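You operate a simulated robot arm through the tools that you are given. There is no shell and no other tool. Be economical: measure what you need, move in short steps, check, and stop when the job is done.

You are at the controls of a simulated robot arm. One attempt, no reset.

TASK
Move the chip from the small vice under the stereo microscope and focus.
Fine: swing the magnifier aside and open the vice wide first, and leave them so; the chip ends under the lens and the screen says CRISP.

The check looks at the end state, three seconds after you hand in, the way a careful person would. Anything else that was tipped, shoved, dropped, spilled or broken makes it a failure.

THE ROBOT
A 7-joint arm with a two-finger parallel gripper on a trunk, on a base that drives. Base frame: it is fixed to the floor where the robot stands at the start and does not move with it; the origin is under the middle of the robot, x ahead of it, y to its left, z up. Lengths are in m, angles in degrees, forces in N, time in s.
With the tool pointing down near the work surface it reaches from about 0.44 to 0.92 m from the robot's upright axis, wherever it stands. Its first joint turns from -115.0 to 115.0 degrees. Places, roughly: magnifier of the small vice [0.6, 0, 0.9]; thumb wheel of the small vice [0.6, 0, 0.8]; top of the gliding plate [-1.1, 1.8, 0.8]. Payload 3.91 kg.
Tool frame: the origin (TCP) lies between the finger pads and is the grasp point; the fingertips stand 0.03 m ahead of it; z points along the fingers, y is the line along which they close. The gripper opens to 0.11 m. The fingers are 0.02 m wide and 0.01 m thick; the gripper's body (0.048 by 0.112 m) begins 0.055 m behind the TCP.
Orientation is told as [roll, pitch, yaw] about the base's x, y, z axes, in that order, counted from this pose: with the fingers straight down and closing along the base's y, the tool's x points along the base's -x, its y along +y and its z along -z.

THE INTERFACE
- The arm moves only by the tool nudge_tool. Its argument "moves" is a list that holds one entry, the list of rows, each a list of 7 numbers: the shift along the base's x, y, z in units of 50 mm (1.0 is 50 mm), then the turn, a rotation vector about the base's x, y, z in units of 4 degrees (1.0 is 4 degrees), then the gripper command, from -1 (fully open) to 1 (shut), values between in proportion. In form: [[[x, y, z, wx, wy, wz, gripper], ...]]. A call has 1 to 12 rows; each row shifts and turns the commanded pose from where the row before left it. A call with a number of a shift or a turn outside -1 to 1 is refused whole. A row lasts 0.2 s, in which the tool goes at most 0.05 m and 8.6 degrees; a call with a longer step from one row to the next is refused whole, and so is a gripper value outside its range. A pose out of reach is approached as far as the arm can. The call stops where the force on the tool passes 90 N (or 10 N more than at its start, if that is more) or the arm is blocked; 0.2 s more then pass. Each finger travels about 0.153 m/s and halts on what it meets, pressing with about 42 N; the grip force reading is that of the motor and also rises with nothing between the fingers. The clock runs only during rows and for 0.2 s after the last one: add rows that do not move to give the fingers time. The reply holds the time, the measured pose of the TCP, the force on the tool along the base axes, the opening and the grip force, in the units named above and with some noise.
- Cameras (640 x 400 px; columns grow to the right, rows downward): "scene" is now at [0.223, 0.1598, 1.1585]; the picture's right is [-0.50, -0.87, 0.00], its down [-0.35, 0.20, -0.92] and it looks along [0.79, -0.46, -0.40] (base axes); focal length 225 px, centre (320, 200). "wrist" rides on the gripper at [0.072, 0.017, -0.103] in the tool frame; the picture's right is [-0.23, 0.97, 0.00], its down [-0.76, -0.18, -0.62] and it looks along [-0.61, -0.14, 0.78] (tool axes); focal length 222 px, centre (320, 200). There is no depth. A picture from a camera that has moved, and an enlarged one, comes with that camera's place and axes in the base frame and with its lens.
- grab_frame(camera): a new picture of that camera. No time passes.
- raise_lower(by): slides the trunk up (or, below 0, down) by that many m; the arm and the scene camera ride with it, the base frame stays. It gives what a move gives, with no picture.
- drive_base(legs): drives the robot by 1 to 6 legs, each [ahead, left, turn to the left] in m, m and degrees, along the robot's own axes; the way and the turn of a leg run together, so that a leg with both is an arc; at most 1.5 m and 180 degrees a leg. The arm and the cameras ride along, it lands a little off, and it stops where it bumps. It gives what a move gives.
- head_to(pan, tilt): turns the head with the scene camera to pan (to the left, within 80 degrees either way) and tilt (down, from -29 to 69), counted from straight ahead of the robot. It gives what a move gives.
- zoom(camera, box): a new picture of the part [left, top, right, bottom] of that camera's present view, enlarged. No time passes.
- close_job(): hands the job in; it is judged then, once.

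Work in short steps. Places have to be worked out from the pictures, the camera data and where the tool is seen: move nearer, look again, correct. Check each grasp and each placing, and mend what went wrong. You have 120 turns and 90 pictures in all, those below and enlarged ones among them. Open the gripper and draw the arm clear of the work before you hand the job in, unless the task says otherwise; then end with one line.

The tools are called after "Call:" as name(argument=value, ...) on one line, values as JSON. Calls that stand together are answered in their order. nudge_tool: Moves the arm, as the interface text tells. Its arguments: {"type":"object","properties":{"moves":{"type":"array","items":{"type":"array","items":{"type":"array","items":{"type":"number"}}}}},"required":["moves"]} The other tools are called the same way: raise_lower (by) slides the trunk up or down; drive_base (legs) drives the base; head_to (pan, tilt) turns the head that bears the scene camera; grab_frame (camera) takes a picture; zoom (camera, box) takes an enlarged picture of a part of a camera's view; close_job () hands the job in.

At the start:

```text
t: 0.0
eef_pos: [0.6327, -0.2078, 1.1542]
tool_rot: [0.1, 0.0, 0.0]
wrist_force: [0.0, 0.4, 0.2]
opening: 0.11
finger_force: 0.1
trunk travel left (down, up): [-0.475, 0.515]
robot x, y, heading: [0.0013, -0.0008, -0.0]
head pan, tilt: [-29.8, 23.7]
```

scene: 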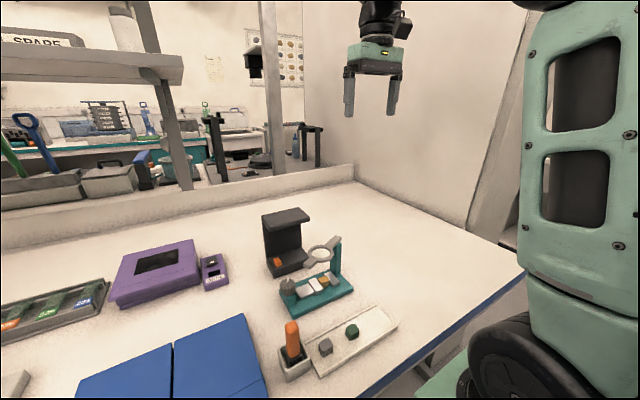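
wrist: 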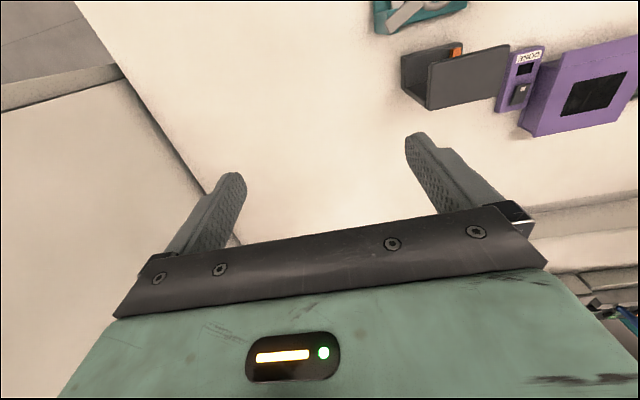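

The vice with its magnifier is in the middle of the bench. I'll zoom in on it before moving.

Call:
zoom(camera="scene", box=[240, 190, 400, 290])

Call:
zoom(camera="scene", box=[260, 230, 360, 320])

```text
4.00 times, centred on (320, 240) of scene
camera zoom: at [0.223, 0.1598, 1.1585], right [-0.5, -0.87, 0.0], down [-0.35, 0.2, -0.92], along [0.79, -0.46, -0.4], focal length 901 px, centre (320, 40)
```

zoom: 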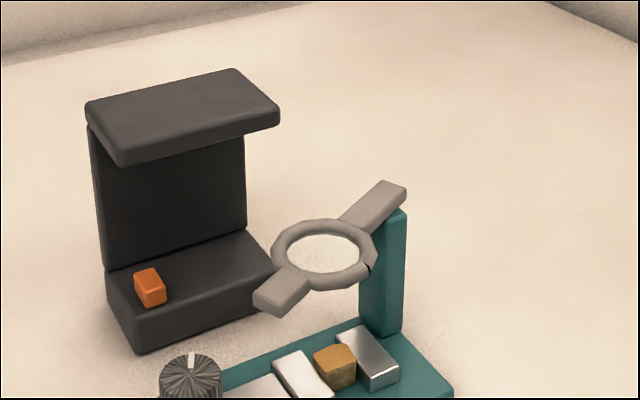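

```text
4.44 times, centred on (310, 275) of scene
camera zoom: at [0.223, 0.1598, 1.1585], right [-0.5, -0.87, 0.0], down [-0.35, 0.2, -0.92], along [0.79, -0.46, -0.4], focal length 1001 px, centre (364, -133)
```

zoom: 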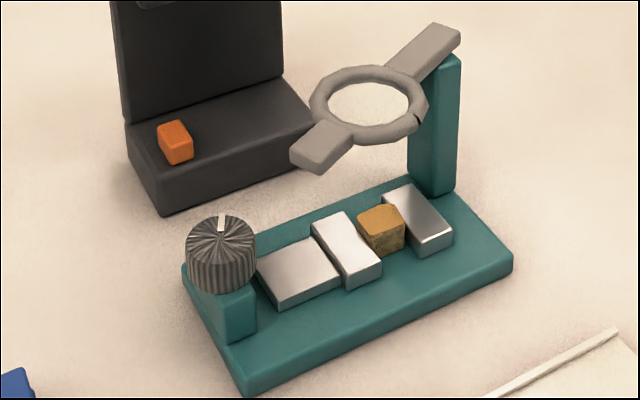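

The vice runs along y at about x=0.555, from y=-0.095 to 0.05. The magnifier pivots on a post near (0.575,-0.085) and its tab is near (0.536,0.0,0.87). I'll bring the wrist camera in for a second view to pin down the heights.

Call:
nudge_tool(moves=[[[-0.45, 0.65, -0.25, 0, 0, 0, -1], [-0.45, 0.65, -0.25, 0, 0, 0, -1], [-0.45, 0.65, -0.25, 0, 0, 0, -1], [-0.45, 0.65, -0.25, 0, 0, 0, -1], [-0.45, 0.65, -0.25, 0, 0, 0, -1], [-0.45, 0.65, -0.25, 0, 0, 0, -1], [-0.45, 0.65, -0.25, 0, 0, 0, -1], [-0.45, 0.65, -0.25, 0, 0, 0, 1], [0, 0, 0, 0, 0, 0, 1], [0, 0, 0, 0, 0, 0, 1], [0, 0, 0, 0, 0, 0, 1]]])

Call:
grab_frame(camera="wrist")

Call:
grab_frame(camera="scene")

```text
t: 2.4
eef_pos: [0.452, 0.0537, 1.0539]
tool_rot: [0.1, 0.0, 0.1]
wrist_force: [-0.4, 0.3, -0.1]
opening: 0.0
finger_force: 36.8
trunk travel left (down, up): [-0.475, 0.515]
robot x, y, heading: [0.0018, 0.003, -0.1]
head pan, tilt: [-29.8, 23.7]
```

```text
85 pictures are left
camera wrist: at [0.3806, 0.0711, 1.1592], right [0.23, 0.97, 0.0], down [0.76, -0.18, 0.62], along [0.61, -0.14, -0.78], focal length 222 px, centre (320, 200)
```

wrist: 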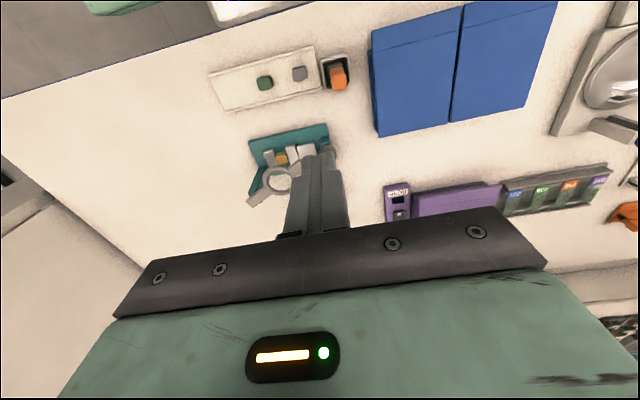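

```text
84 pictures are left
camera scene: at [0.2229, 0.1598, 1.1585], right [-0.5, -0.87, 0.0], down [-0.35, 0.2, -0.92], along [0.79, -0.46, -0.4], focal length 225 px, centre (320, 200)
```

scene: 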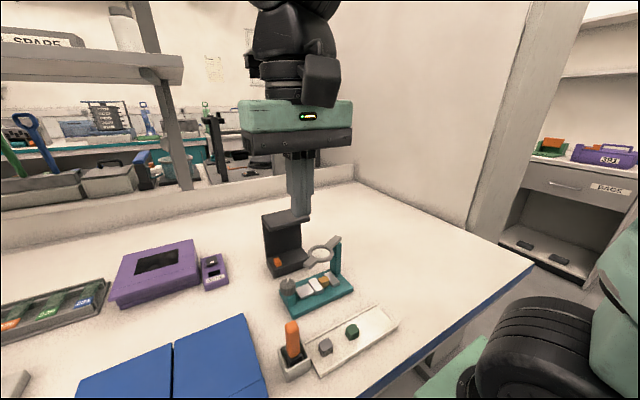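

The wrist camera sees the vice. I'll zoom in to triangulate.

Call:
zoom(camera="wrist", box=[230, 110, 358, 210])

```text
4.00 times, centred on (294, 160) of wrist
camera zoom: at [0.3806, 0.0711, 1.1592], right [0.23, 0.97, 0.0], down [0.76, -0.18, 0.62], along [0.61, -0.14, -0.78], focal length 888 px, centre (424, 360)
```

zoom: 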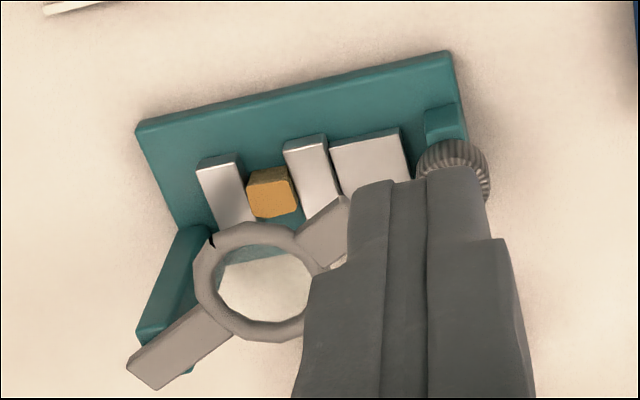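

Ring centre triangulates to (0.553,-0.034,0.870), tab to about (0.537,0,0.87), and chip top to (0.5375,-0.030,0.818). I'll lower the closed fingers on the far side of the tab so I can swing it towards the robot.

Call:
nudge_tool(moves=[[[0.64, -0.13, 0, 0, 0, 0, 1], [0.64, -0.13, 0, 0, 0, 0, 1], [0.64, -0.13, 0, 0, 0, 0, 1], [0.64, -0.13, 0, 0, 0, 0, 1], [0, 0, -0.8, 0, 0, 0, 1], [0, 0, -0.8, 0, 0, 0, 1], [0, 0, -0.8, 0, 0, 0, 1], [0, 0, -0.6, 0, 0, 0, 1], [0, 0, -0.3, 0, 0, 0, 1]]])

Call:
zoom(camera="scene", box=[240, 190, 400, 290])

```text
t: 4.4
eef_pos: [0.582, 0.0264, 0.8888]
tool_rot: [0.1, 0.0, 0.0]
wrist_force: [-0.1, 0.1, 0.4]
opening: 0.0
finger_force: 37.8
trunk travel left (down, up): [-0.475, 0.515]
robot x, y, heading: [-0.0005, -0.0025, 0.2]
head pan, tilt: [-29.8, 23.7]
```

```text
4.00 times, centred on (320, 240) of scene
camera zoom: at [0.2229, 0.1598, 1.1586], right [-0.5, -0.87, 0.0], down [-0.35, 0.2, -0.92], along [0.79, -0.46, -0.4], focal length 901 px, centre (320, 40)
```

zoom: 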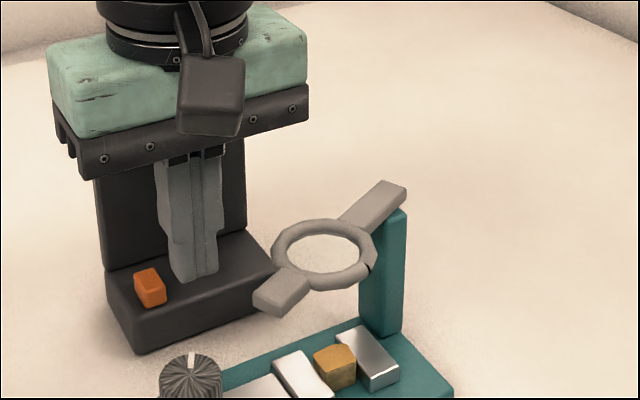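

The fingers are clear behind the tab, so I start the arc sweep.

Call:
nudge_tool(moves=[[[-0.18, -0.43, -0.06, 0, 0, 0, 1], [-0.22, -0.03, 0, 0, 0, 0, 1], [-0.22, -0.03, 0, 0, 0, 0, 1], [-0.2, -0.08, 0, 0, 0, 0, 1], [-0.2, -0.08, 0, 0, 0, 0, 1], [-0.17, -0.13, 0, 0, 0, 0, 1], [-0.17, -0.13, 0, 0, 0, 0, 1]]])

Call:
zoom(camera="scene", box=[240, 210, 400, 310])

```text
t: 6.0
eef_pos: [0.5139, -0.0201, 0.8853]
tool_rot: [0.1, 0.0, 0.0]
wrist_force: [1.5, -0.1, -0.3]
opening: 0.0
finger_force: 37.9
trunk travel left (down, up): [-0.475, 0.515]
robot x, y, heading: [0.0024, -0.0013, -0.1]
head pan, tilt: [-29.8, 23.7]
```

```text
4.00 times, centred on (320, 260) of scene
camera zoom: at [0.223, 0.1598, 1.1585], right [-0.5, -0.87, 0.0], down [-0.35, 0.2, -0.92], along [0.79, -0.46, -0.4], focal length 901 px, centre (320, -40)
```

zoom: 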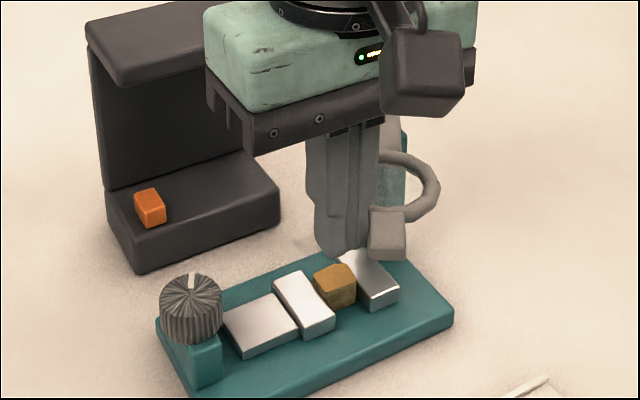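

Swinging well at low force. I continue the arc, past pointing at the robot.

Call:
nudge_tool(moves=[[[-0.14, -0.17, 0, 0, 0, 0, 1], [-0.14, -0.17, 0, 0, 0, 0, 1], [-0.08, -0.2, 0, 0, 0, 0, 1], [-0.08, -0.2, 0, 0, 0, 0, 1], [-0.03, -0.22, 0, 0, 0, 0, 1], [-0.03, -0.22, 0, 0, 0, 0, 1], [0.03, -0.22, 0, 0, 0, 0, 1], [0.03, -0.22, 0, 0, 0, 0, 1]]])

Call:
zoom(camera="scene", box=[240, 210, 400, 310])

```text
t: 7.8
eef_pos: [0.4898, -0.1009, 0.8849]
tool_rot: [0.0, 0.1, 0.0]
wrist_force: [-7.2, -1.0, -2.0]
opening: 0.0
finger_force: 37.3
trunk travel left (down, up): [-0.475, 0.515]
robot x, y, heading: [0.0011, -0.0009, 0.1]
head pan, tilt: [-29.8, 23.7]
```

```text
4.00 times, centred on (320, 260) of scene
camera zoom: at [0.2227, 0.1597, 1.1585], right [-0.5, -0.87, 0.0], down [-0.35, 0.2, -0.92], along [0.79, -0.46, -0.4], focal length 901 px, centre (320, -40)
```

zoom: 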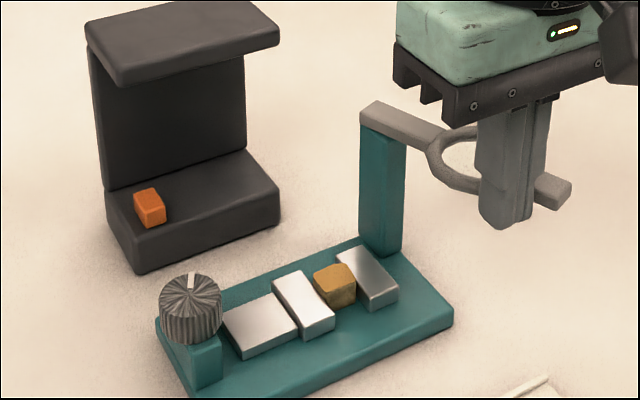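

The magnifier now points toward the robot and the vice hasn't shifted. I'll push it a little further in -y, away from the chip, then lift off.

Call:
nudge_tool(moves=[[[0, -0.2, 0, 0, 0, 0, 1], [0, -0.2, 0, 0, 0, 0, 1], [0.05, -0.2, 0, 0, 0, 0, 1], [0.05, -0.2, 0, 0, 0, 0, 1]]])

Call:
zoom(camera="scene", box=[240, 210, 400, 310])

```text
t: 8.8
eef_pos: [0.4952, -0.1393, 0.8872]
tool_rot: [0.1, 0.0, 0.1]
wrist_force: [-1.4, 23.4, 1.7]
opening: 0.0
finger_force: 37.6
trunk travel left (down, up): [-0.475, 0.515]
robot x, y, heading: [0.0022, 0.0035, -0.1]
head pan, tilt: [-29.8, 23.7]
```

```text
4.00 times, centred on (320, 260) of scene
camera zoom: at [0.2228, 0.1611, 1.1585], right [-0.5, -0.87, 0.0], down [-0.35, 0.2, -0.92], along [0.79, -0.46, -0.4], focal length 901 px, centre (320, -40)
```

zoom: 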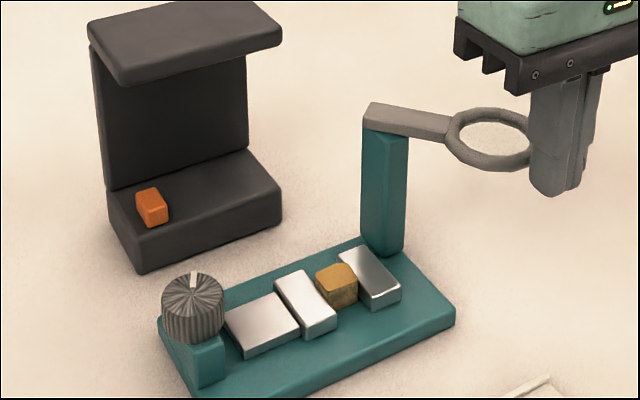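

23 N means it's at its stop. I back off, rise and move left to get a wrist view of the thumb wheel.

Call:
nudge_tool(moves=[[[0, 0.3, 0, 0, 0, 0, 1], [0, 0, 0.9, 0, 0, 0, 1], [0, 0, 0.9, 0, 0, 0, 1], [-0.1, 0.9, 0.2, 0, 0, 0, -1], [-0.1, 0.9, 0.2, 0, 0, 0, -1], [-0.1, 0.9, 0.2, 0, 0, 0, -1], [-0.1, 0.9, 0.2, 0, 0, 0, -1], [-0.1, 0.9, 0.2, 0, 0, 0, -1]]])

Call:
grab_frame(camera="wrist")

Call:
zoom(camera="scene", box=[260, 230, 372, 300])

```text
t: 10.6
eef_pos: [0.4705, 0.1027, 1.0251]
tool_rot: [0.2, 0.0, -0.1]
wrist_force: [0.0, 0.3, 1.3]
opening: 0.1099
finger_force: 0.1
trunk travel left (down, up): [-0.475, 0.515]
robot x, y, heading: [-0.0019, 0.0008, 0.1]
head pan, tilt: [-29.8, 23.7]
```

```text
78 pictures are left
camera wrist: at [0.3979, 0.1187, 1.1307], right [0.23, 0.97, 0.0], down [0.76, -0.18, 0.62], along [0.61, -0.14, -0.78], focal length 222 px, centre (320, 200)
```

wrist: 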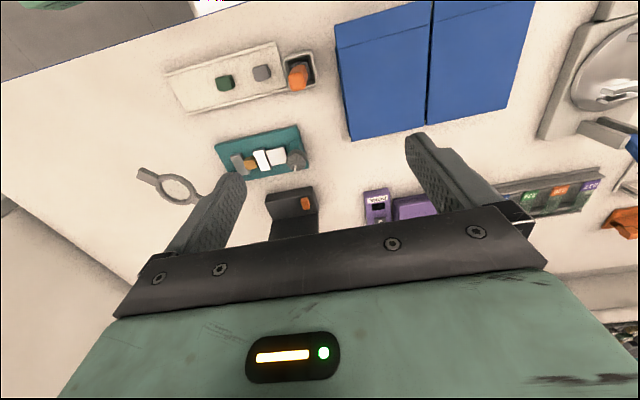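

```text
5.71 times, centred on (316, 265) of scene
camera zoom: at [0.2229, 0.1596, 1.1586], right [-0.5, -0.87, 0.0], down [-0.35, 0.2, -0.92], along [0.79, -0.46, -0.4], focal length 1287 px, centre (343, -171)
```

zoom: 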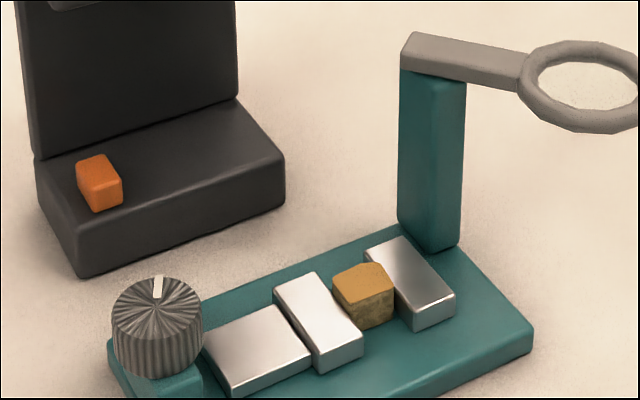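

Call:
zoom(camera="wrist", box=[200, 110, 328, 190])

```text
5.00 times, centred on (264, 150) of wrist
camera zoom: at [0.3979, 0.1187, 1.1307], right [0.23, 0.97, 0.0], down [0.76, -0.18, 0.62], along [0.61, -0.14, -0.78], focal length 1111 px, centre (600, 450)
```

zoom: 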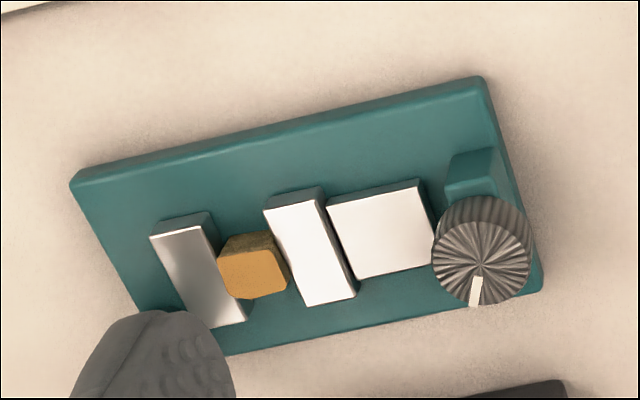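

Triangulation puts the wheel top at (0.557,0.044,0.822) with a radius of about 0.0165. The chip is at (0.557,-0.041) with its top near 0.795. I'll move above the wheel and pre-rotate the tool to negative yaw, leaving room to turn positive (CCW).

Call:
nudge_tool(moves=[[[0.144, -0.098, -0.05, 0, 0, -1, -1], [0.144, -0.098, -0.05, 0, 0, -1, -1], [0.144, -0.098, -0.05, 0, 0, -1, -1], [0.144, -0.098, -0.05, 0, 0, -1, -1], [0.144, -0.098, -0.05, 0, 0, -1, -1], [0.144, -0.098, -0.05, 0, 0, -1, -1], [0.144, -0.098, -0.05, 0, 0, -1, -1], [0.144, -0.098, -0.05, 0, 0, -1, -1], [0.144, -0.098, -0.05, 0, 0, -1, -1], [0.144, -0.098, -0.05, 0, 0, -1, -1], [0.144, -0.098, -0.05, 0, 0, -1, -1], [0.144, -0.098, -0.05, 0, 0, -1, -1]]])

Call:
nudge_tool(moves=[[[0, 0, 0, 0, 0, -1, -1], [0, 0, 0, 0, 0, -1, -1], [0, 0, 0, 0, 0, -1, -1], [0, 0, 0, 0, 0, -1, -1], [0, 0, 0, 0, 0, -1, -1], [0, 0, 0, 0, 0, -1, -1], [0, 0, 0, 0, 0, -1, -1], [0, 0, 0, 0, 0, -1, -1], [0, 0, 0, 0, 0, -1, -1], [0, 0, 0, 0, 0, -1, -1], [0, 0, 0, 0, 0, -1, -1], [0, 0, 0, 0, 0, -1, -1]]])

Call:
grab_frame(camera="scene")

```text
t: 13.2
eef_pos: [0.5577, 0.042, 0.9964]
tool_rot: [0.2, 0.0, -48.1]
wrist_force: [-0.4, 0.3, 0.7]
opening: 0.1101
finger_force: 0.1
trunk travel left (down, up): [-0.475, 0.515]
robot x, y, heading: [0.0007, 0.0036, 0.3]
head pan, tilt: [-29.8, 23.7]
```

```text
t: 15.8
eef_pos: [0.5573, 0.0399, 0.9957]
tool_rot: [0.1, 0.0, -96.1]
wrist_force: [0.0, 0.3, -0.2]
opening: 0.11
finger_force: 0.1
trunk travel left (down, up): [-0.475, 0.515]
robot x, y, heading: [0.001, -0.0, 0.1]
head pan, tilt: [-29.8, 23.7]
```

```text
75 pictures are left
camera scene: at [0.223, 0.1598, 1.1585], right [-0.5, -0.87, 0.0], down [-0.35, 0.2, -0.92], along [0.79, -0.46, -0.4], focal length 225 px, centre (320, 200)
```

scene: 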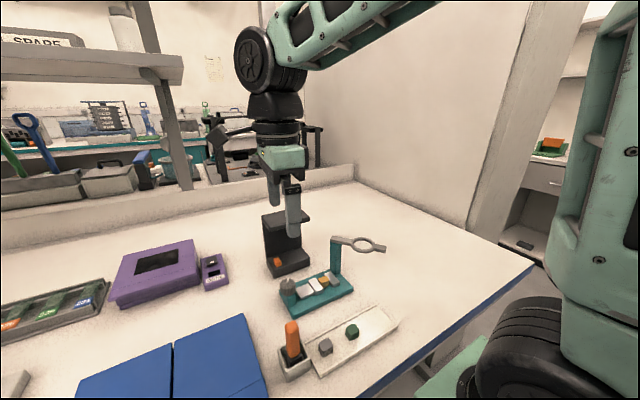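

Reading is good. I narrow the fingers, rotate on to about -130°, then lower around the wheel.

Call:
nudge_tool(moves=[[[0, 0.02, -0.3, 0, 0, -1, -0.1], [0, 0.02, -0.3, 0, 0, -1, -0.1], [0, 0.02, -0.3, 0, 0, -1, -0.1], [0, 0.02, -0.3, 0, 0, -1, -0.1], [0, 0, -0.3, 0, 0, -1, -0.1], [0, 0, -0.3, 0, 0, -1, -0.1], [0, 0, 0, 0, 0, -1, -0.1], [0, 0, 0, 0, 0, -1, -0.1]]])

Call:
zoom(camera="scene", box=[250, 200, 378, 280])

```text
t: 17.6
eef_pos: [0.5589, 0.0448, 0.9067]
tool_rot: [0.2, 0.0, -128.0]
wrist_force: [0.2, 0.2, -0.2]
opening: 0.0606
finger_force: 0.1
trunk travel left (down, up): [-0.475, 0.515]
robot x, y, heading: [-0.0026, 0.0017, -0.1]
head pan, tilt: [-29.8, 23.7]
```

```text
5.00 times, centred on (314, 240) of scene
camera zoom: at [0.223, 0.1598, 1.1585], right [-0.5, -0.87, 0.0], down [-0.35, 0.2, -0.92], along [0.79, -0.46, -0.4], focal length 1126 px, centre (350, 0)
```

zoom: 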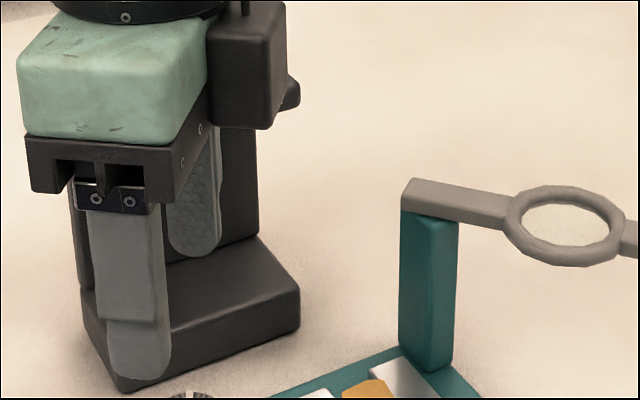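

Aligned; I lower to tips at about 0.806 and close on the wheel.

Call:
nudge_tool(moves=[[[0, 0, -0.4, 0, 0, 0, -0.1], [0, 0, -0.4, 0, 0, 0, -0.1], [0, 0, -0.4, 0, 0, 0, -0.1], [0, 0, -0.2, 0, 0, 0, -0.1], [0, 0, 0, 0, 0, 0, 0.3], [0, 0, 0, 0, 0, 0, 1], [0, 0, 0, 0, 0, 0, 1]]])

Call:
zoom(camera="scene", box=[250, 230, 378, 310])

```text
t: 19.2
eef_pos: [0.5589, 0.0437, 0.8367]
tool_rot: [0.1, 0.0, -128.1]
wrist_force: [6.8, -4.4, -4.5]
opening: 0.0308
finger_force: 44.5
trunk travel left (down, up): [-0.475, 0.515]
robot x, y, heading: [-0.0022, -0.0015, -0.1]
head pan, tilt: [-29.8, 23.7]
```

```text
5.00 times, centred on (314, 270) of scene
camera zoom: at [0.2234, 0.1596, 1.1584], right [-0.5, -0.87, 0.0], down [-0.35, 0.2, -0.92], along [0.79, -0.46, -0.4], focal length 1126 px, centre (350, -150)
```

zoom: 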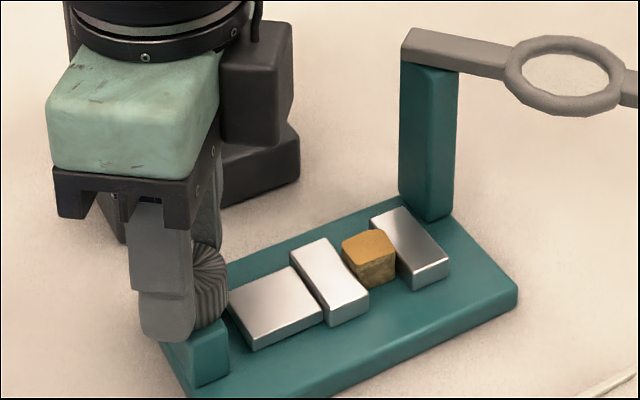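

The wheel is held at an opening of 0.031. I turn it 24° CCW and watch the jaw.

Call:
nudge_tool(moves=[[[0, 0, 0, 0, 0, 1, 1], [0, 0, 0, 0, 0, 1, 1], [0, 0, 0, 0, 0, 1, 1], [0, 0, 0, 0, 0, 1, 1], [0, 0, 0, 0, 0, 1, 1], [0, 0, 0, 0, 0, 1, 1]]])

Call:
zoom(camera="scene", box=[250, 230, 378, 310])

```text
t: 20.6
eef_pos: [0.5584, 0.0441, 0.8358]
tool_rot: [0.1, -0.1, -103.9]
wrist_force: [4.2, -10.4, -11.5]
opening: 0.0312
finger_force: 45.1
trunk travel left (down, up): [-0.475, 0.515]
robot x, y, heading: [-0.0013, 0.0007, 0.0]
head pan, tilt: [-29.8, 23.7]
```

```text
5.00 times, centred on (314, 270) of scene
camera zoom: at [0.2233, 0.1595, 1.1585], right [-0.5, -0.87, 0.0], down [-0.35, 0.2, -0.92], along [0.79, -0.46, -0.4], focal length 1126 px, centre (350, -150)
```

zoom: 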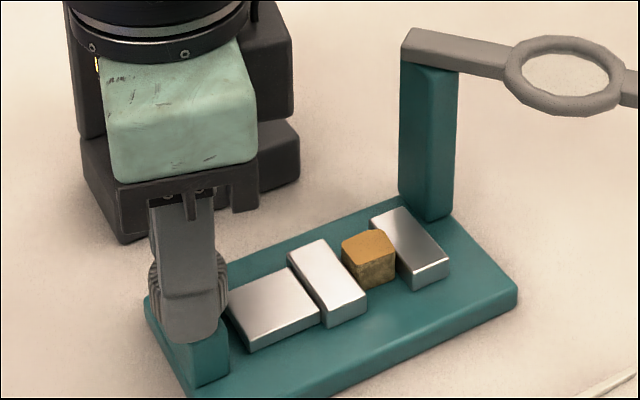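

CCW opens the vice: the movable jaw shifted left. Continuing.

Call:
nudge_tool(moves=[[[0, 0, 0, 0, 0, 1, 1], [0, 0, 0, 0, 0, 1, 1], [0, 0, 0, 0, 0, 1, 1], [0, 0, 0, 0, 0, 1, 1], [0, 0, 0, 0, 0, 1, 1], [0, 0, 0, 0, 0, 1, 1], [0, 0, 0, 0, 0, 1, 1], [0, 0, 0, 0, 0, 1, 1], [0, 0, 0, 0, 0, 1, 1], [0, 0, 0, 0, 0, 1, 1], [0, 0, 0, 0, 0, 1, 1], [0, 0, 0, 0, 0, 1, 1]]])

Call:
nudge_tool(moves=[[[0, 0, 0, 0, 0, 1, 1], [0, 0, 0, 0, 0, 1, 1], [0, 0, 0, 0, 0, 1, 1], [0, 0, 0, 0, 0, 1, 1], [0, 0, 0, 0, 0, 1, 1], [0, 0, 0, 0, 0, 1, 1], [0, 0, 0, 0, 0, 1, 1], [0, 0, 0, 0, 0, 1, 1], [0, 0, 0, 0, 0, 1, 1], [0, 0, 0, 0, 0, 1, 1], [0, 0, 0, 0, 0, 1, 1], [0, 0, 0, 0, 0, 1, 1]]])

Call:
zoom(camera="scene", box=[250, 230, 378, 310])

```text
t: 23.2
eef_pos: [0.5563, 0.0435, 0.835]
tool_rot: [0.0, 0.0, -55.9]
wrist_force: [-14.6, -9.8, -17.4]
opening: 0.0311
finger_force: 45.3
trunk travel left (down, up): [-0.475, 0.515]
robot x, y, heading: [0.0009, -0.0011, -0.1]
head pan, tilt: [-29.8, 23.7]
```

```text
t: 25.8
eef_pos: [0.5563, 0.0437, 0.8346]
tool_rot: [-0.1, 0.2, -7.9]
wrist_force: [-19.7, -30.1, 3.4]
opening: 0.0309
finger_force: 45.3
trunk travel left (down, up): [-0.475, 0.515]
robot x, y, heading: [-0.0003, -0.0025, -0.0]
head pan, tilt: [-29.8, 23.7]
```

```text
5.00 times, centred on (314, 270) of scene
camera zoom: at [0.2223, 0.1587, 1.1588], right [-0.5, -0.87, 0.0], down [-0.35, 0.2, -0.92], along [0.79, -0.46, -0.4], focal length 1126 px, centre (350, -150)
```

zoom: 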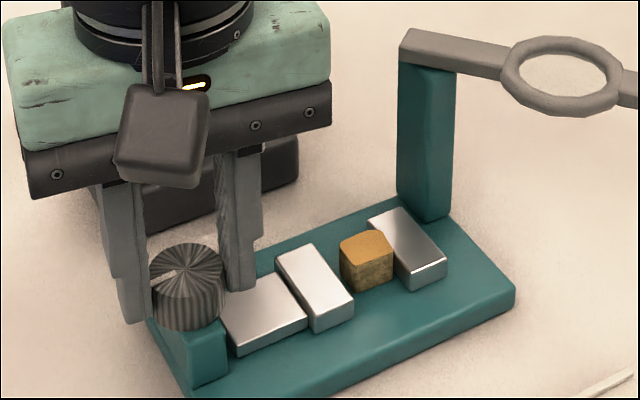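

The jaw keeps opening, but side force is building up. I release and regrip, then keep turning.

Call:
nudge_tool(moves=[[[0, 0, 0, 0, 0, 0, 0], [0, 0, 0, 0, 0, 0, 0], [0, 0, 0, 0, 0, 0, 1], [0, 0, 0, 0, 0, 0, 1], [0, 0, 0, 0, 0, 0, 1]]])

Call:
nudge_tool(moves=[[[0, 0, 0, 0, 0, 1, 1], [0, 0, 0, 0, 0, 1, 1], [0, 0, 0, 0, 0, 1, 1], [0, 0, 0, 0, 0, 1, 1], [0, 0, 0, 0, 0, 1, 1], [0, 0, 0, 0, 0, 1, 1], [0, 0, 0, 0, 0, 1, 1], [0, 0, 0, 0, 0, 1, 1], [0, 0, 0, 0, 0, 1, 1], [0, 0, 0, 0, 0, 1, 1], [0, 0, 0, 0, 0, 1, 1], [0, 0, 0, 0, 0, 1, 1]]])

Call:
nudge_tool(moves=[[[0, 0, 0, 0, 0, 1, 1], [0, 0, 0, 0, 0, 1, 1], [0, 0, 0, 0, 0, 1, 1], [0, 0, 0, 0, 0, 1, 1], [0, 0, 0, 0, 0, 1, 1], [0, 0, 0, 0, 0, 1, 1], [0, 0, 0, 0, 0, 1, 1], [0, 0, 0, 0, 0, 1, 1], [0, 0, 0, 0, 0, 1, 1], [0, 0, 0, 0, 0, 1, 1], [0, 0, 0, 0, 0, 1, 1], [0, 0, 0, 0, 0, 1, 1]]])

Call:
zoom(camera="scene", box=[250, 230, 378, 310])

```text
t: 27.0
eef_pos: [0.5562, 0.044, 0.8362]
tool_rot: [-0.1, 0.0, -8.2]
wrist_force: [0.5, -28.4, 8.3]
opening: 0.0311
finger_force: 44.8
trunk travel left (down, up): [-0.475, 0.515]
robot x, y, heading: [-0.0002, -0.0028, 0.0]
head pan, tilt: [-29.8, 23.7]
```

```text
t: 29.6
eef_pos: [0.5579, 0.043, 0.8363]
tool_rot: [-0.1, -0.1, 40.0]
wrist_force: [1.6, -35.3, 3.1]
opening: 0.0308
finger_force: 45.4
trunk travel left (down, up): [-0.475, 0.515]
robot x, y, heading: [0.0038, 0.0004, 0.1]
head pan, tilt: [-29.8, 23.7]
```

```text
t: 32.2
eef_pos: [0.5573, 0.0458, 0.8358]
tool_rot: [0.1, -0.1, 88.1]
wrist_force: [6.2, -0.9, 7.1]
opening: 0.031
finger_force: 45.3
trunk travel left (down, up): [-0.475, 0.515]
robot x, y, heading: [-0.0019, -0.0038, -0.3]
head pan, tilt: [-29.8, 23.7]
```

```text
5.00 times, centred on (314, 270) of scene
camera zoom: at [0.2229, 0.1599, 1.1586], right [-0.5, -0.87, 0.0], down [-0.35, 0.2, -0.92], along [0.79, -0.46, -0.4], focal length 1126 px, centre (350, -150)
```

zoom: 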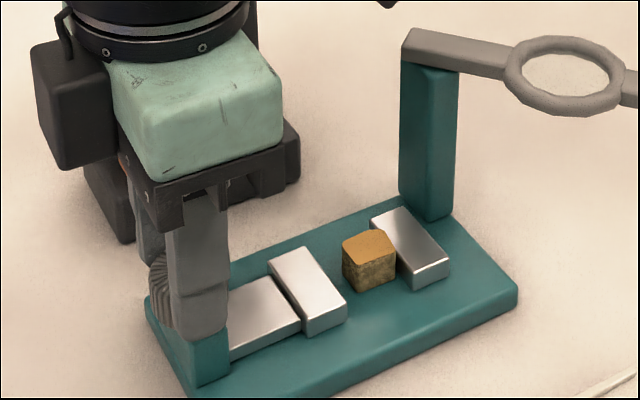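

The jaw is opening steadily. I continue to about 136°.

Call:
nudge_tool(moves=[[[0, 0, 0, 0, 0, 1, 1], [0, 0, 0, 0, 0, 1, 1], [0, 0, 0, 0, 0, 1, 1], [0, 0, 0, 0, 0, 1, 1], [0, 0, 0, 0, 0, 1, 1], [0, 0, 0, 0, 0, 1, 1], [0, 0, 0, 0, 0, 1, 1], [0, 0, 0, 0, 0, 1, 1], [0, 0, 0, 0, 0, 1, 1], [0, 0, 0, 0, 0, 1, 1], [0, 0, 0, 0, 0, 1, 1], [0, 0, 0, 0, 0, 1, 1]]])

Call:
zoom(camera="scene", box=[250, 230, 378, 310])

```text
t: 34.8
eef_pos: [0.5564, 0.0441, 0.8358]
tool_rot: [0.3, 0.0, 135.9]
wrist_force: [-23.2, -11.1, 2.5]
opening: 0.031
finger_force: 44.4
trunk travel left (down, up): [-0.475, 0.515]
robot x, y, heading: [-0.0004, 0.0046, -0.1]
head pan, tilt: [-29.8, 23.7]
```

```text
5.00 times, centred on (314, 270) of scene
camera zoom: at [0.2221, 0.1593, 1.1587], right [-0.5, -0.87, 0.0], down [-0.35, 0.2, -0.92], along [0.79, -0.46, -0.4], focal length 1126 px, centre (350, -150)
```

zoom: 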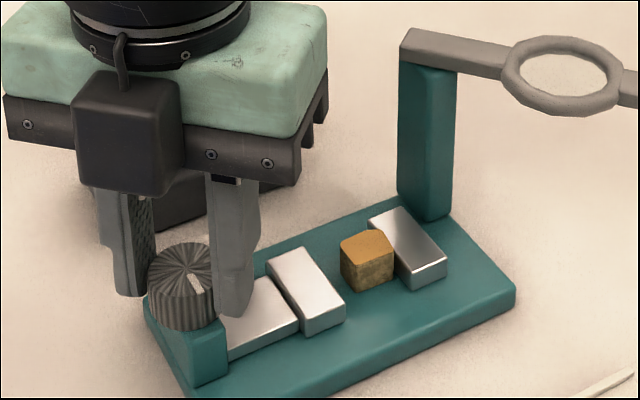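

The index mark suggests the wheel turned only about 200° of the 264°, so it probably reached its stop and slipped. To confirm, I'll regrip at a lower yaw and turn once more while watching the mark.

Call:
nudge_tool(moves=[[[0, 0, 0, 0, 0, 0, 0], [0, 0, 0, 0, 0, -1, 0], [0, 0, 0, 0, 0, -1, 0], [0, 0, 0, 0, 0, -1, 0], [0, 0, 0, 0, 0, -1, 0], [0, 0, 0, 0, 0, -1, 0], [0, 0, 0, 0, 0, -1, 0], [0, 0, 0, 0, 0, -1, 0], [0, 0, 0, 0, 0, -1, 0], [0, 0, 0, 0, 0, 0, 1], [0, 0, 0, 0, 0, 0, 1], [0, 0, 0, 0, 0, 0, 1]]])

Call:
nudge_tool(moves=[[[0, 0, 0, 0, 0, 1, 1], [0, 0, 0, 0, 0, 1, 1], [0, 0, 0, 0, 0, 1, 1], [0, 0, 0, 0, 0, 1, 1], [0, 0, 0, 0, 0, 1, 1], [0, 0, 0, 0, 0, 1, 1], [0, 0, 0, 0, 0, 1, 1], [0, 0, 0, 0, 0, 1, 1]]])

Call:
zoom(camera="scene", box=[250, 230, 378, 310])

```text
t: 37.4
eef_pos: [0.5566, 0.0444, 0.8351]
tool_rot: [0.1, 0.0, 104.0]
wrist_force: [-4.2, -3.6, 1.5]
opening: 0.0312
finger_force: 45.1
trunk travel left (down, up): [-0.475, 0.515]
robot x, y, heading: [-0.0013, -0.0005, 0.5]
head pan, tilt: [-29.8, 23.7]
```

```text
t: 39.2
eef_pos: [0.5566, 0.0446, 0.836]
tool_rot: [0.2, -0.1, 136.0]
wrist_force: [-20.5, -10.2, 8.6]
opening: 0.0309
finger_force: 45.5
trunk travel left (down, up): [-0.475, 0.515]
robot x, y, heading: [-0.0003, 0.0019, 0.3]
head pan, tilt: [-29.8, 23.7]
```

```text
5.00 times, centred on (314, 270) of scene
camera zoom: at [0.222, 0.1593, 1.1588], right [-0.5, -0.87, 0.0], down [-0.35, 0.2, -0.92], along [0.79, -0.46, -0.4], focal length 1126 px, centre (350, -150)
```

zoom: 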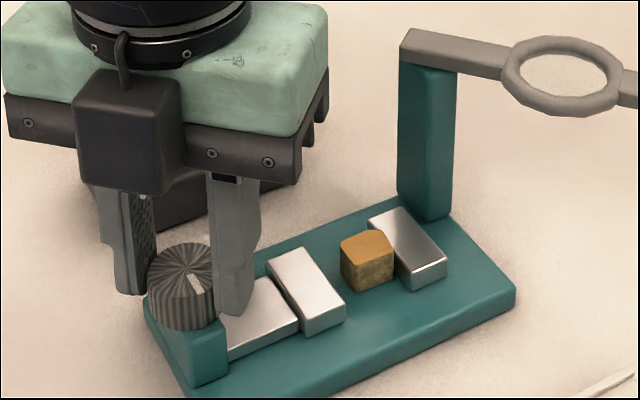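

Mark and jaw unchanged, so the vice is at its wide-open stop. I release and lift straight up, then rotate to yaw -90 so the camera box stays away from the magnifier when grasping the chip.

Call:
nudge_tool(moves=[[[0, 0, 0, 0, 0, 0, 0], [0, 0, 0, 0, 0, 0, 0], [0, 0, 0.4, 0, 0, 0, 0], [0, 0, 0.8, 0, 0, 0, 0], [0, 0, 0.8, 0, 0, -1, 0], [0, 0, 0.8, 0, 0, -1, 0], [0, 0, 0, 0, 0, -1, 0], [0, 0, 0, 0, 0, -1, 0], [0, 0, 0, 0, 0, -1, 0], [0, 0, 0, 0, 0, -1, 0], [0, 0, 0, 0, 0, -1, 0], [0, 0, 0, 0, 0, -1, 0]]])

Call:
nudge_tool(moves=[[[0, 0, 0, 0, 0, -1, 0], [0, 0, 0, 0, 0, -1, 0], [0, 0, 0, 0, 0, -1, 0], [0, 0, 0, 0, 0, -1, 0], [0, 0, 0, 0, 0, -1, 0], [0, 0, 0, 0, 0, -1, 0], [0, 0, 0, 0, 0, -1, 0], [0, 0, 0, 0, 0, -1, 0], [0, 0, 0, 0, 0, -1, 0], [0, 0, 0, 0, 0, -1, 0], [0, 0, 0, 0, 0, -1, 0], [0, 0, 0, 0, 0, -1, 0]]])

Call:
nudge_tool(moves=[[[0, 0, 0, 0, 0, -1, 0], [0, 0, 0, 0, 0, -1, 0], [0, 0, 0, 0, 0, -1, 0], [0, 0, 0, 0, 0, -1, 0], [0, 0, 0, 0, 0, -1, 0], [0, 0, 0, 0, 0, -1, 0], [0, 0, 0, 0, 0, -1, 0], [0, 0, 0, 0, 0, -1, 0], [0, 0, 0, 0, 0, -1, 0], [0, 0, 0, 0, 0, -1, 0], [0, 0, 0, 0, 0, -1, 0], [0, 0, 0, 0, 0, -1, 0]]])

Call:
nudge_tool(moves=[[[0, 0, 0, 0, 0, -1, 0], [0, 0, 0, 0, 0, -1, 0], [0, 0, 0, 0, 0, -1, 0], [0, 0, 0, 0, 0, -1, 0], [0, 0, 0, 0, 0, -1, 0], [0, 0, 0, 0, 0, -1, 0], [0, 0, 0, 0, 0, -1, 0], [0, 0, 0, 0, 0, -1, 0], [0, 0, 0, 0, 0, -1, 0], [0, 0, 0, 0, 0, -1, 0], [0, 0, 0, 0, 0, -1, 0], [0, 0, 0, 0, 0, -1, 0]]])

Call:
nudge_tool(moves=[[[0, 0, 0, 0, 0, -1, 0], [0, 0, 0, 0, 0, -1, 0], [0, 0, 0, 0, 0, -1, 0], [0, 0, 0, 0, 0, -1, 0], [0, 0, 0, 0, 0, -1, 0], [0, 0, 0, 0, 0, -1, 0], [0, 0, 0, 0, 0, -1, 0], [0, 0, 0, 0, 0, -1, 0], [0, 0, 0, 0, 0, -1, 0], [0, 0, 0, 0, 0, -1, 0], [0, 0, 0, 0, 0, -1, 0], [0, 0, 0, 0, 0, -0.6, 0]]])

Call:
zoom(camera="wrist", box=[220, 60, 420, 185])

Call:
zoom(camera="scene", box=[270, 250, 366, 310])

```text
t: 41.8
eef_pos: [0.5572, 0.0455, 0.9766]
tool_rot: [0.0, 0.0, 104.0]
wrist_force: [-0.2, -0.2, 0.1]
opening: 0.055
finger_force: 0.1
trunk travel left (down, up): [-0.475, 0.515]
robot x, y, heading: [-0.0024, -0.0015, -0.1]
head pan, tilt: [-29.8, 23.7]
```

```text
t: 44.4
eef_pos: [0.5577, 0.046, 0.9755]
tool_rot: [0.1, 0.0, 56.0]
wrist_force: [0.0, -0.5, -0.8]
opening: 0.0549
finger_force: 0.1
trunk travel left (down, up): [-0.475, 0.515]
robot x, y, heading: [0.0042, 0.0002, -0.0]
head pan, tilt: [-29.8, 23.7]
```

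```text
t: 47.0
eef_pos: [0.5568, 0.0444, 0.9764]
tool_rot: [0.2, 0.0, 7.9]
wrist_force: [-0.8, 0.9, -0.1]
opening: 0.0551
finger_force: 0.1
trunk travel left (down, up): [-0.475, 0.515]
robot x, y, heading: [0.0026, -0.0015, -0.1]
head pan, tilt: [-29.8, 23.7]
```

```text
t: 49.6
eef_pos: [0.5574, 0.0456, 0.975]
tool_rot: [0.1, 0.0, -40.1]
wrist_force: [-0.4, -0.5, -0.6]
opening: 0.0554
finger_force: 0.1
trunk travel left (down, up): [-0.475, 0.515]
robot x, y, heading: [-0.0014, 0.0011, -0.3]
head pan, tilt: [-29.8, 23.7]
```

```text
t: 52.2
eef_pos: [0.5568, 0.0456, 0.9767]
tool_rot: [0.1, 0.0, -86.3]
wrist_force: [-0.8, 0.2, 0.0]
opening: 0.0549
finger_force: 0.0
trunk travel left (down, up): [-0.475, 0.515]
robot x, y, heading: [0.003, -0.0002, 0.0]
head pan, tilt: [-29.8, 23.7]
```

```text
3.20 times, centred on (320, 122) of wrist
camera zoom: at [0.5697, 0.1185, 1.0808], right [0.99, -0.17, 0.0], down [-0.13, -0.77, 0.62], along [-0.1, -0.61, -0.78], focal length 711 px, centre (320, 448)
```

zoom: 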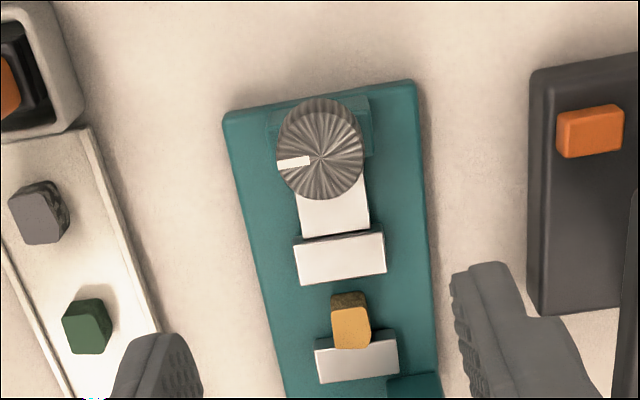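

```text
6.67 times, centred on (318, 280) of scene
camera zoom: at [0.223, 0.1598, 1.1585], right [-0.5, -0.87, 0.0], down [-0.35, 0.2, -0.92], along [0.79, -0.46, -0.4], focal length 1502 px, centre (333, -333)
```

zoom: 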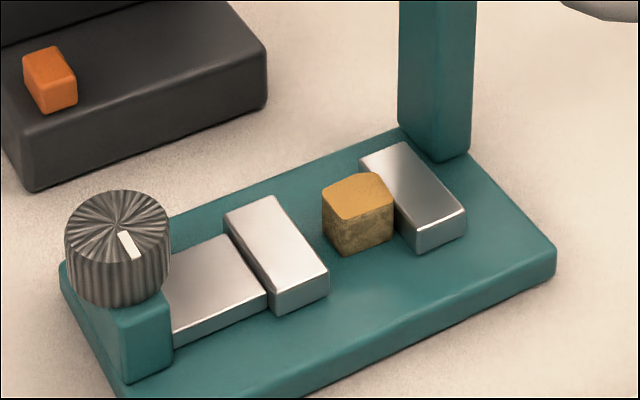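

Clear view: the jaw gap runs from about y=-0.048 to -0.015, with the chip at (0.557,-0.039) against the fixed jaw. I position the fingers at y=-0.034, closing along x, so they fit in the gap.

Call:
nudge_tool(moves=[[[0, -0.53, 0, 0, 0, -0.93, 0], [0, -0.53, -0.3, 0, 0, 0, 0], [0, -0.53, -0.6, 0, 0, 0, 0], [0, 0, -0.7, 0, 0, 0, 0], [0, 0, 0, 0, 0, 0, 0]]])

Call:
zoom(camera="scene", box=[270, 230, 366, 290])

Call:
zoom(camera="wrist", box=[220, 80, 420, 205])

```text
t: 53.4
eef_pos: [0.5581, -0.0334, 0.8961]
tool_rot: [0.0, 0.0, -90.1]
wrist_force: [0.5, 0.4, 0.3]
opening: 0.055
finger_force: 0.1
trunk travel left (down, up): [-0.475, 0.515]
robot x, y, heading: [0.0011, -0.0008, 0.1]
head pan, tilt: [-29.8, 23.7]
```

```text
6.67 times, centred on (318, 260) of scene
camera zoom: at [0.2229, 0.1598, 1.1585], right [-0.5, -0.87, 0.0], down [-0.35, 0.2, -0.92], along [0.79, -0.46, -0.4], focal length 1502 px, centre (333, -200)
```

zoom: 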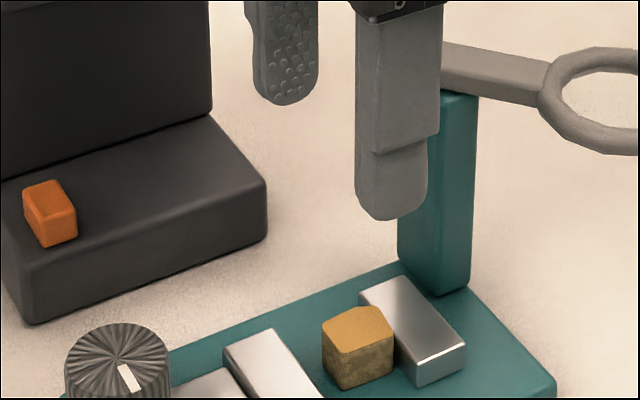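

```text
3.20 times, centred on (320, 142) of wrist
camera zoom: at [0.5756, 0.0383, 1.0003], right [0.97, -0.23, 0.0], down [-0.18, -0.76, 0.62], along [-0.14, -0.61, -0.78], focal length 711 px, centre (320, 384)
```

zoom: 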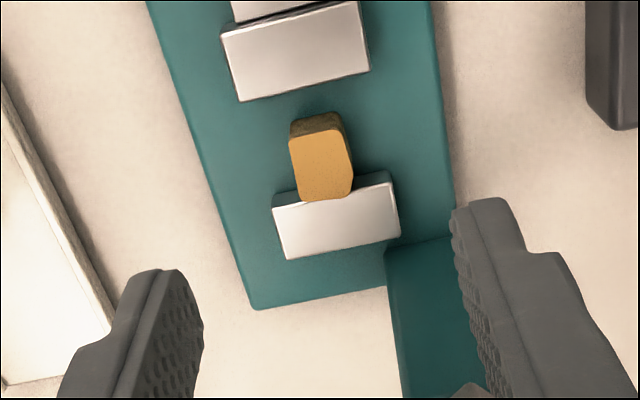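

Alignment is good. I lower between the jaws with a 2.5 mm y trim, staying open.

Call:
nudge_tool(moves=[[[0, -0.05, -0.5, 0, 0, 0, 0], [0, 0, -0.5, 0, 0, 0, 0], [0, 0, -0.3, 0, 0, 0, 0], [0, 0, -0.2, 0, 0, 0, 0], [0, 0, -0.12, 0, 0, 0, 0]]])

Call:
zoom(camera="scene", box=[270, 230, 366, 290])

Call:
grab_frame(camera="wrist")

```text
t: 54.6
eef_pos: [0.5582, -0.0377, 0.8174]
tool_rot: [0.2, 0.0, -90.0]
wrist_force: [-0.6, 0.7, 0.7]
opening: 0.0546
finger_force: 0.0
trunk travel left (down, up): [-0.475, 0.515]
robot x, y, heading: [0.0038, -0.001, 0.2]
head pan, tilt: [-29.8, 23.7]
```

```text
6.67 times, centred on (318, 260) of scene
camera zoom: at [0.2229, 0.1598, 1.1585], right [-0.5, -0.87, 0.0], down [-0.35, 0.2, -0.92], along [0.79, -0.46, -0.4], focal length 1502 px, centre (333, -200)
```

zoom: 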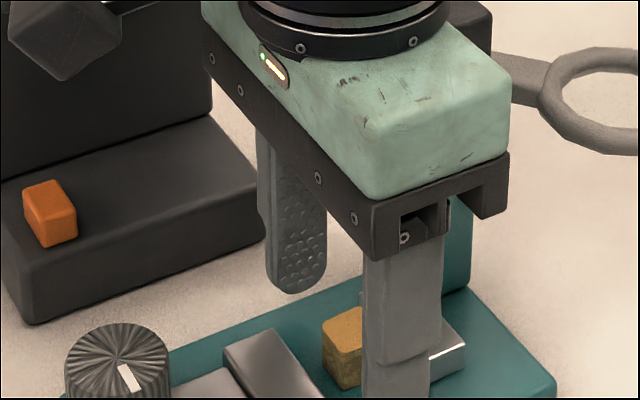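

```text
62 pictures are left
camera wrist: at [0.5748, 0.0356, 0.9207], right [0.97, -0.23, 0.0], down [-0.18, -0.76, 0.62], along [-0.14, -0.61, -0.78], focal length 222 px, centre (320, 200)
```

wrist: 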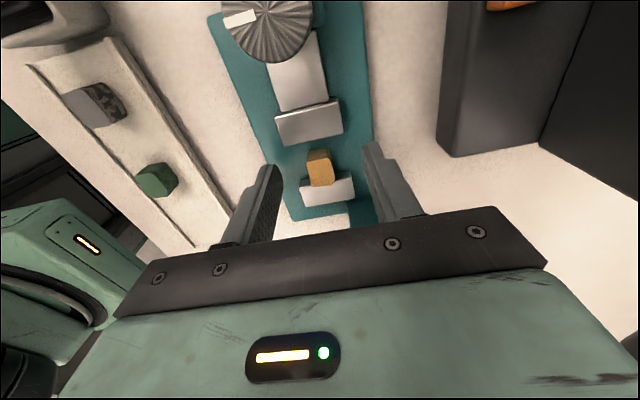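

The fingers straddle the chip. I shift 2 mm away from the fixed jaw, lower 3 mm, and close.

Call:
nudge_tool(moves=[[[0, 0.05, -0.05, 0, 0, 0, 0], [0, 0, 0, 0, 0, 0, 0.4], [0, 0, 0, 0, 0, 0, 0.7], [0, 0, 0, 0, 0, 0, 1], [0, 0, 0, 0, 0, 0, 1]]])

Call:
grab_frame(camera="wrist")

```text
t: 55.8
eef_pos: [0.5578, -0.0342, 0.8146]
tool_rot: [0.2, 0.0, -90.2]
wrist_force: [-0.1, 0.4, 0.2]
opening: 0.015
finger_force: 41.9
trunk travel left (down, up): [-0.475, 0.515]
robot x, y, heading: [-0.0006, 0.0019, -0.2]
head pan, tilt: [-29.8, 23.7]
```

```text
61 pictures are left
camera wrist: at [0.5745, 0.0385, 0.9182], right [0.97, -0.23, 0.0], down [-0.18, -0.76, 0.62], along [-0.14, -0.61, -0.78], focal length 222 px, centre (320, 200)
```

wrist: 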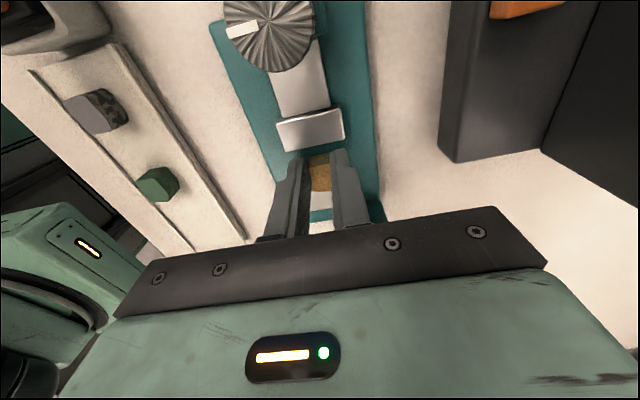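

Chip held at an opening of 0.015. I lift straight up and check.

Call:
nudge_tool(moves=[[[0, 0, 0.3, 0, 0, 0, 1], [0, 0, 0.5, 0, 0, 0, 1], [0, 0, 0.8, 0, 0, 0, 1], [0, 0, 0.8, 0, 0, 0, 1], [0, 0, 0.8, 0, 0, 0, 1], [0, 0, 0.8, 0, 0, 0, 1], [0, 0, 0.8, 0, 0, 0, 1], [0, 0, 0.8, 0, 0, 0, 1]]])

Call:
grab_frame(camera="scene")

Call:
zoom(camera="wrist", box=[240, 100, 400, 200])

```text
t: 57.6
eef_pos: [0.558, -0.0358, 1.0942]
tool_rot: [0.0, -0.1, -90.1]
wrist_force: [0.6, 0.4, 0.6]
opening: 0.0147
finger_force: 42.0
trunk travel left (down, up): [-0.475, 0.515]
robot x, y, heading: [0.0035, 0.0023, -0.1]
head pan, tilt: [-29.8, 23.7]
```

```text
60 pictures are left
camera scene: at [0.2231, 0.1598, 1.1585], right [-0.5, -0.87, 0.0], down [-0.35, 0.2, -0.92], along [0.79, -0.46, -0.4], focal length 225 px, centre (320, 200)
```

scene: 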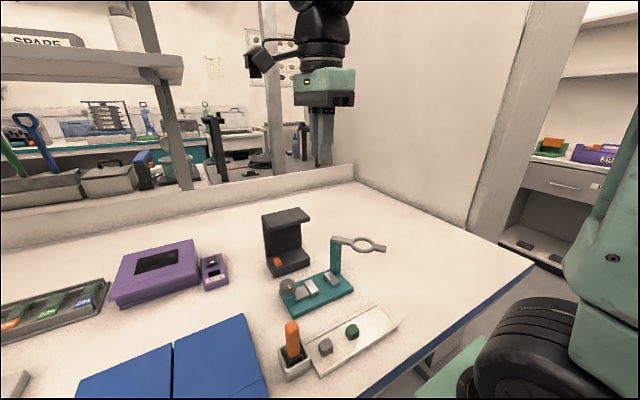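

```text
4.00 times, centred on (320, 150) of wrist
camera zoom: at [0.5746, 0.0375, 1.1983], right [0.97, -0.23, 0.0], down [-0.18, -0.76, 0.62], along [-0.14, -0.61, -0.78], focal length 888 px, centre (320, 400)
```

zoom: 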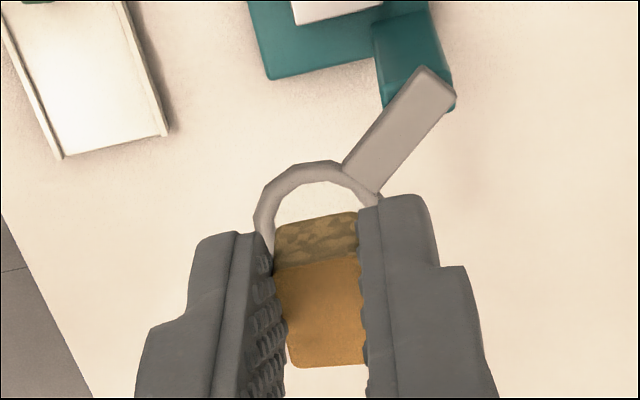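

The chip is securely held; vice and magnifier remain as set. Now I look to the left for the microscope.

Call:
head_to(pan=80, tilt=15)

Call:
grab_frame(camera="scene")

```text
t: 59.5
eef_pos: [0.5574, -0.035, 1.0934]
tool_rot: [0.1, 0.1, -90.1]
wrist_force: [-0.5, 0.0, 0.3]
opening: 0.015
finger_force: 41.8
trunk travel left (down, up): [-0.475, 0.515]
robot x, y, heading: [0.0014, 0.0004, -0.0]
head pan, tilt: [80.0, 15.0]
```

```text
58 pictures are left
camera scene: at [0.159, 0.2977, 1.1727], right [0.98, -0.17, 0.0], down [-0.05, -0.25, -0.97], along [0.17, 0.95, -0.26], focal length 225 px, centre (320, 200)
```

scene: 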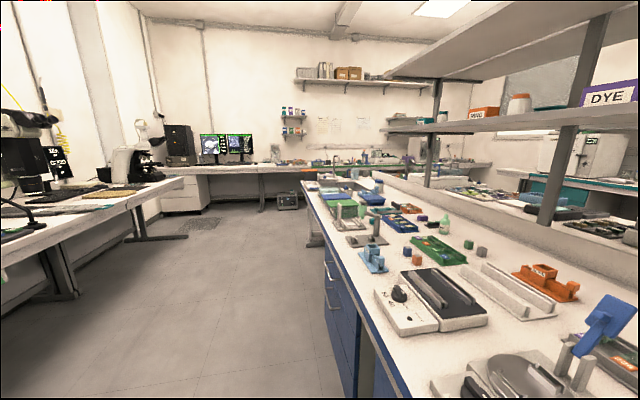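

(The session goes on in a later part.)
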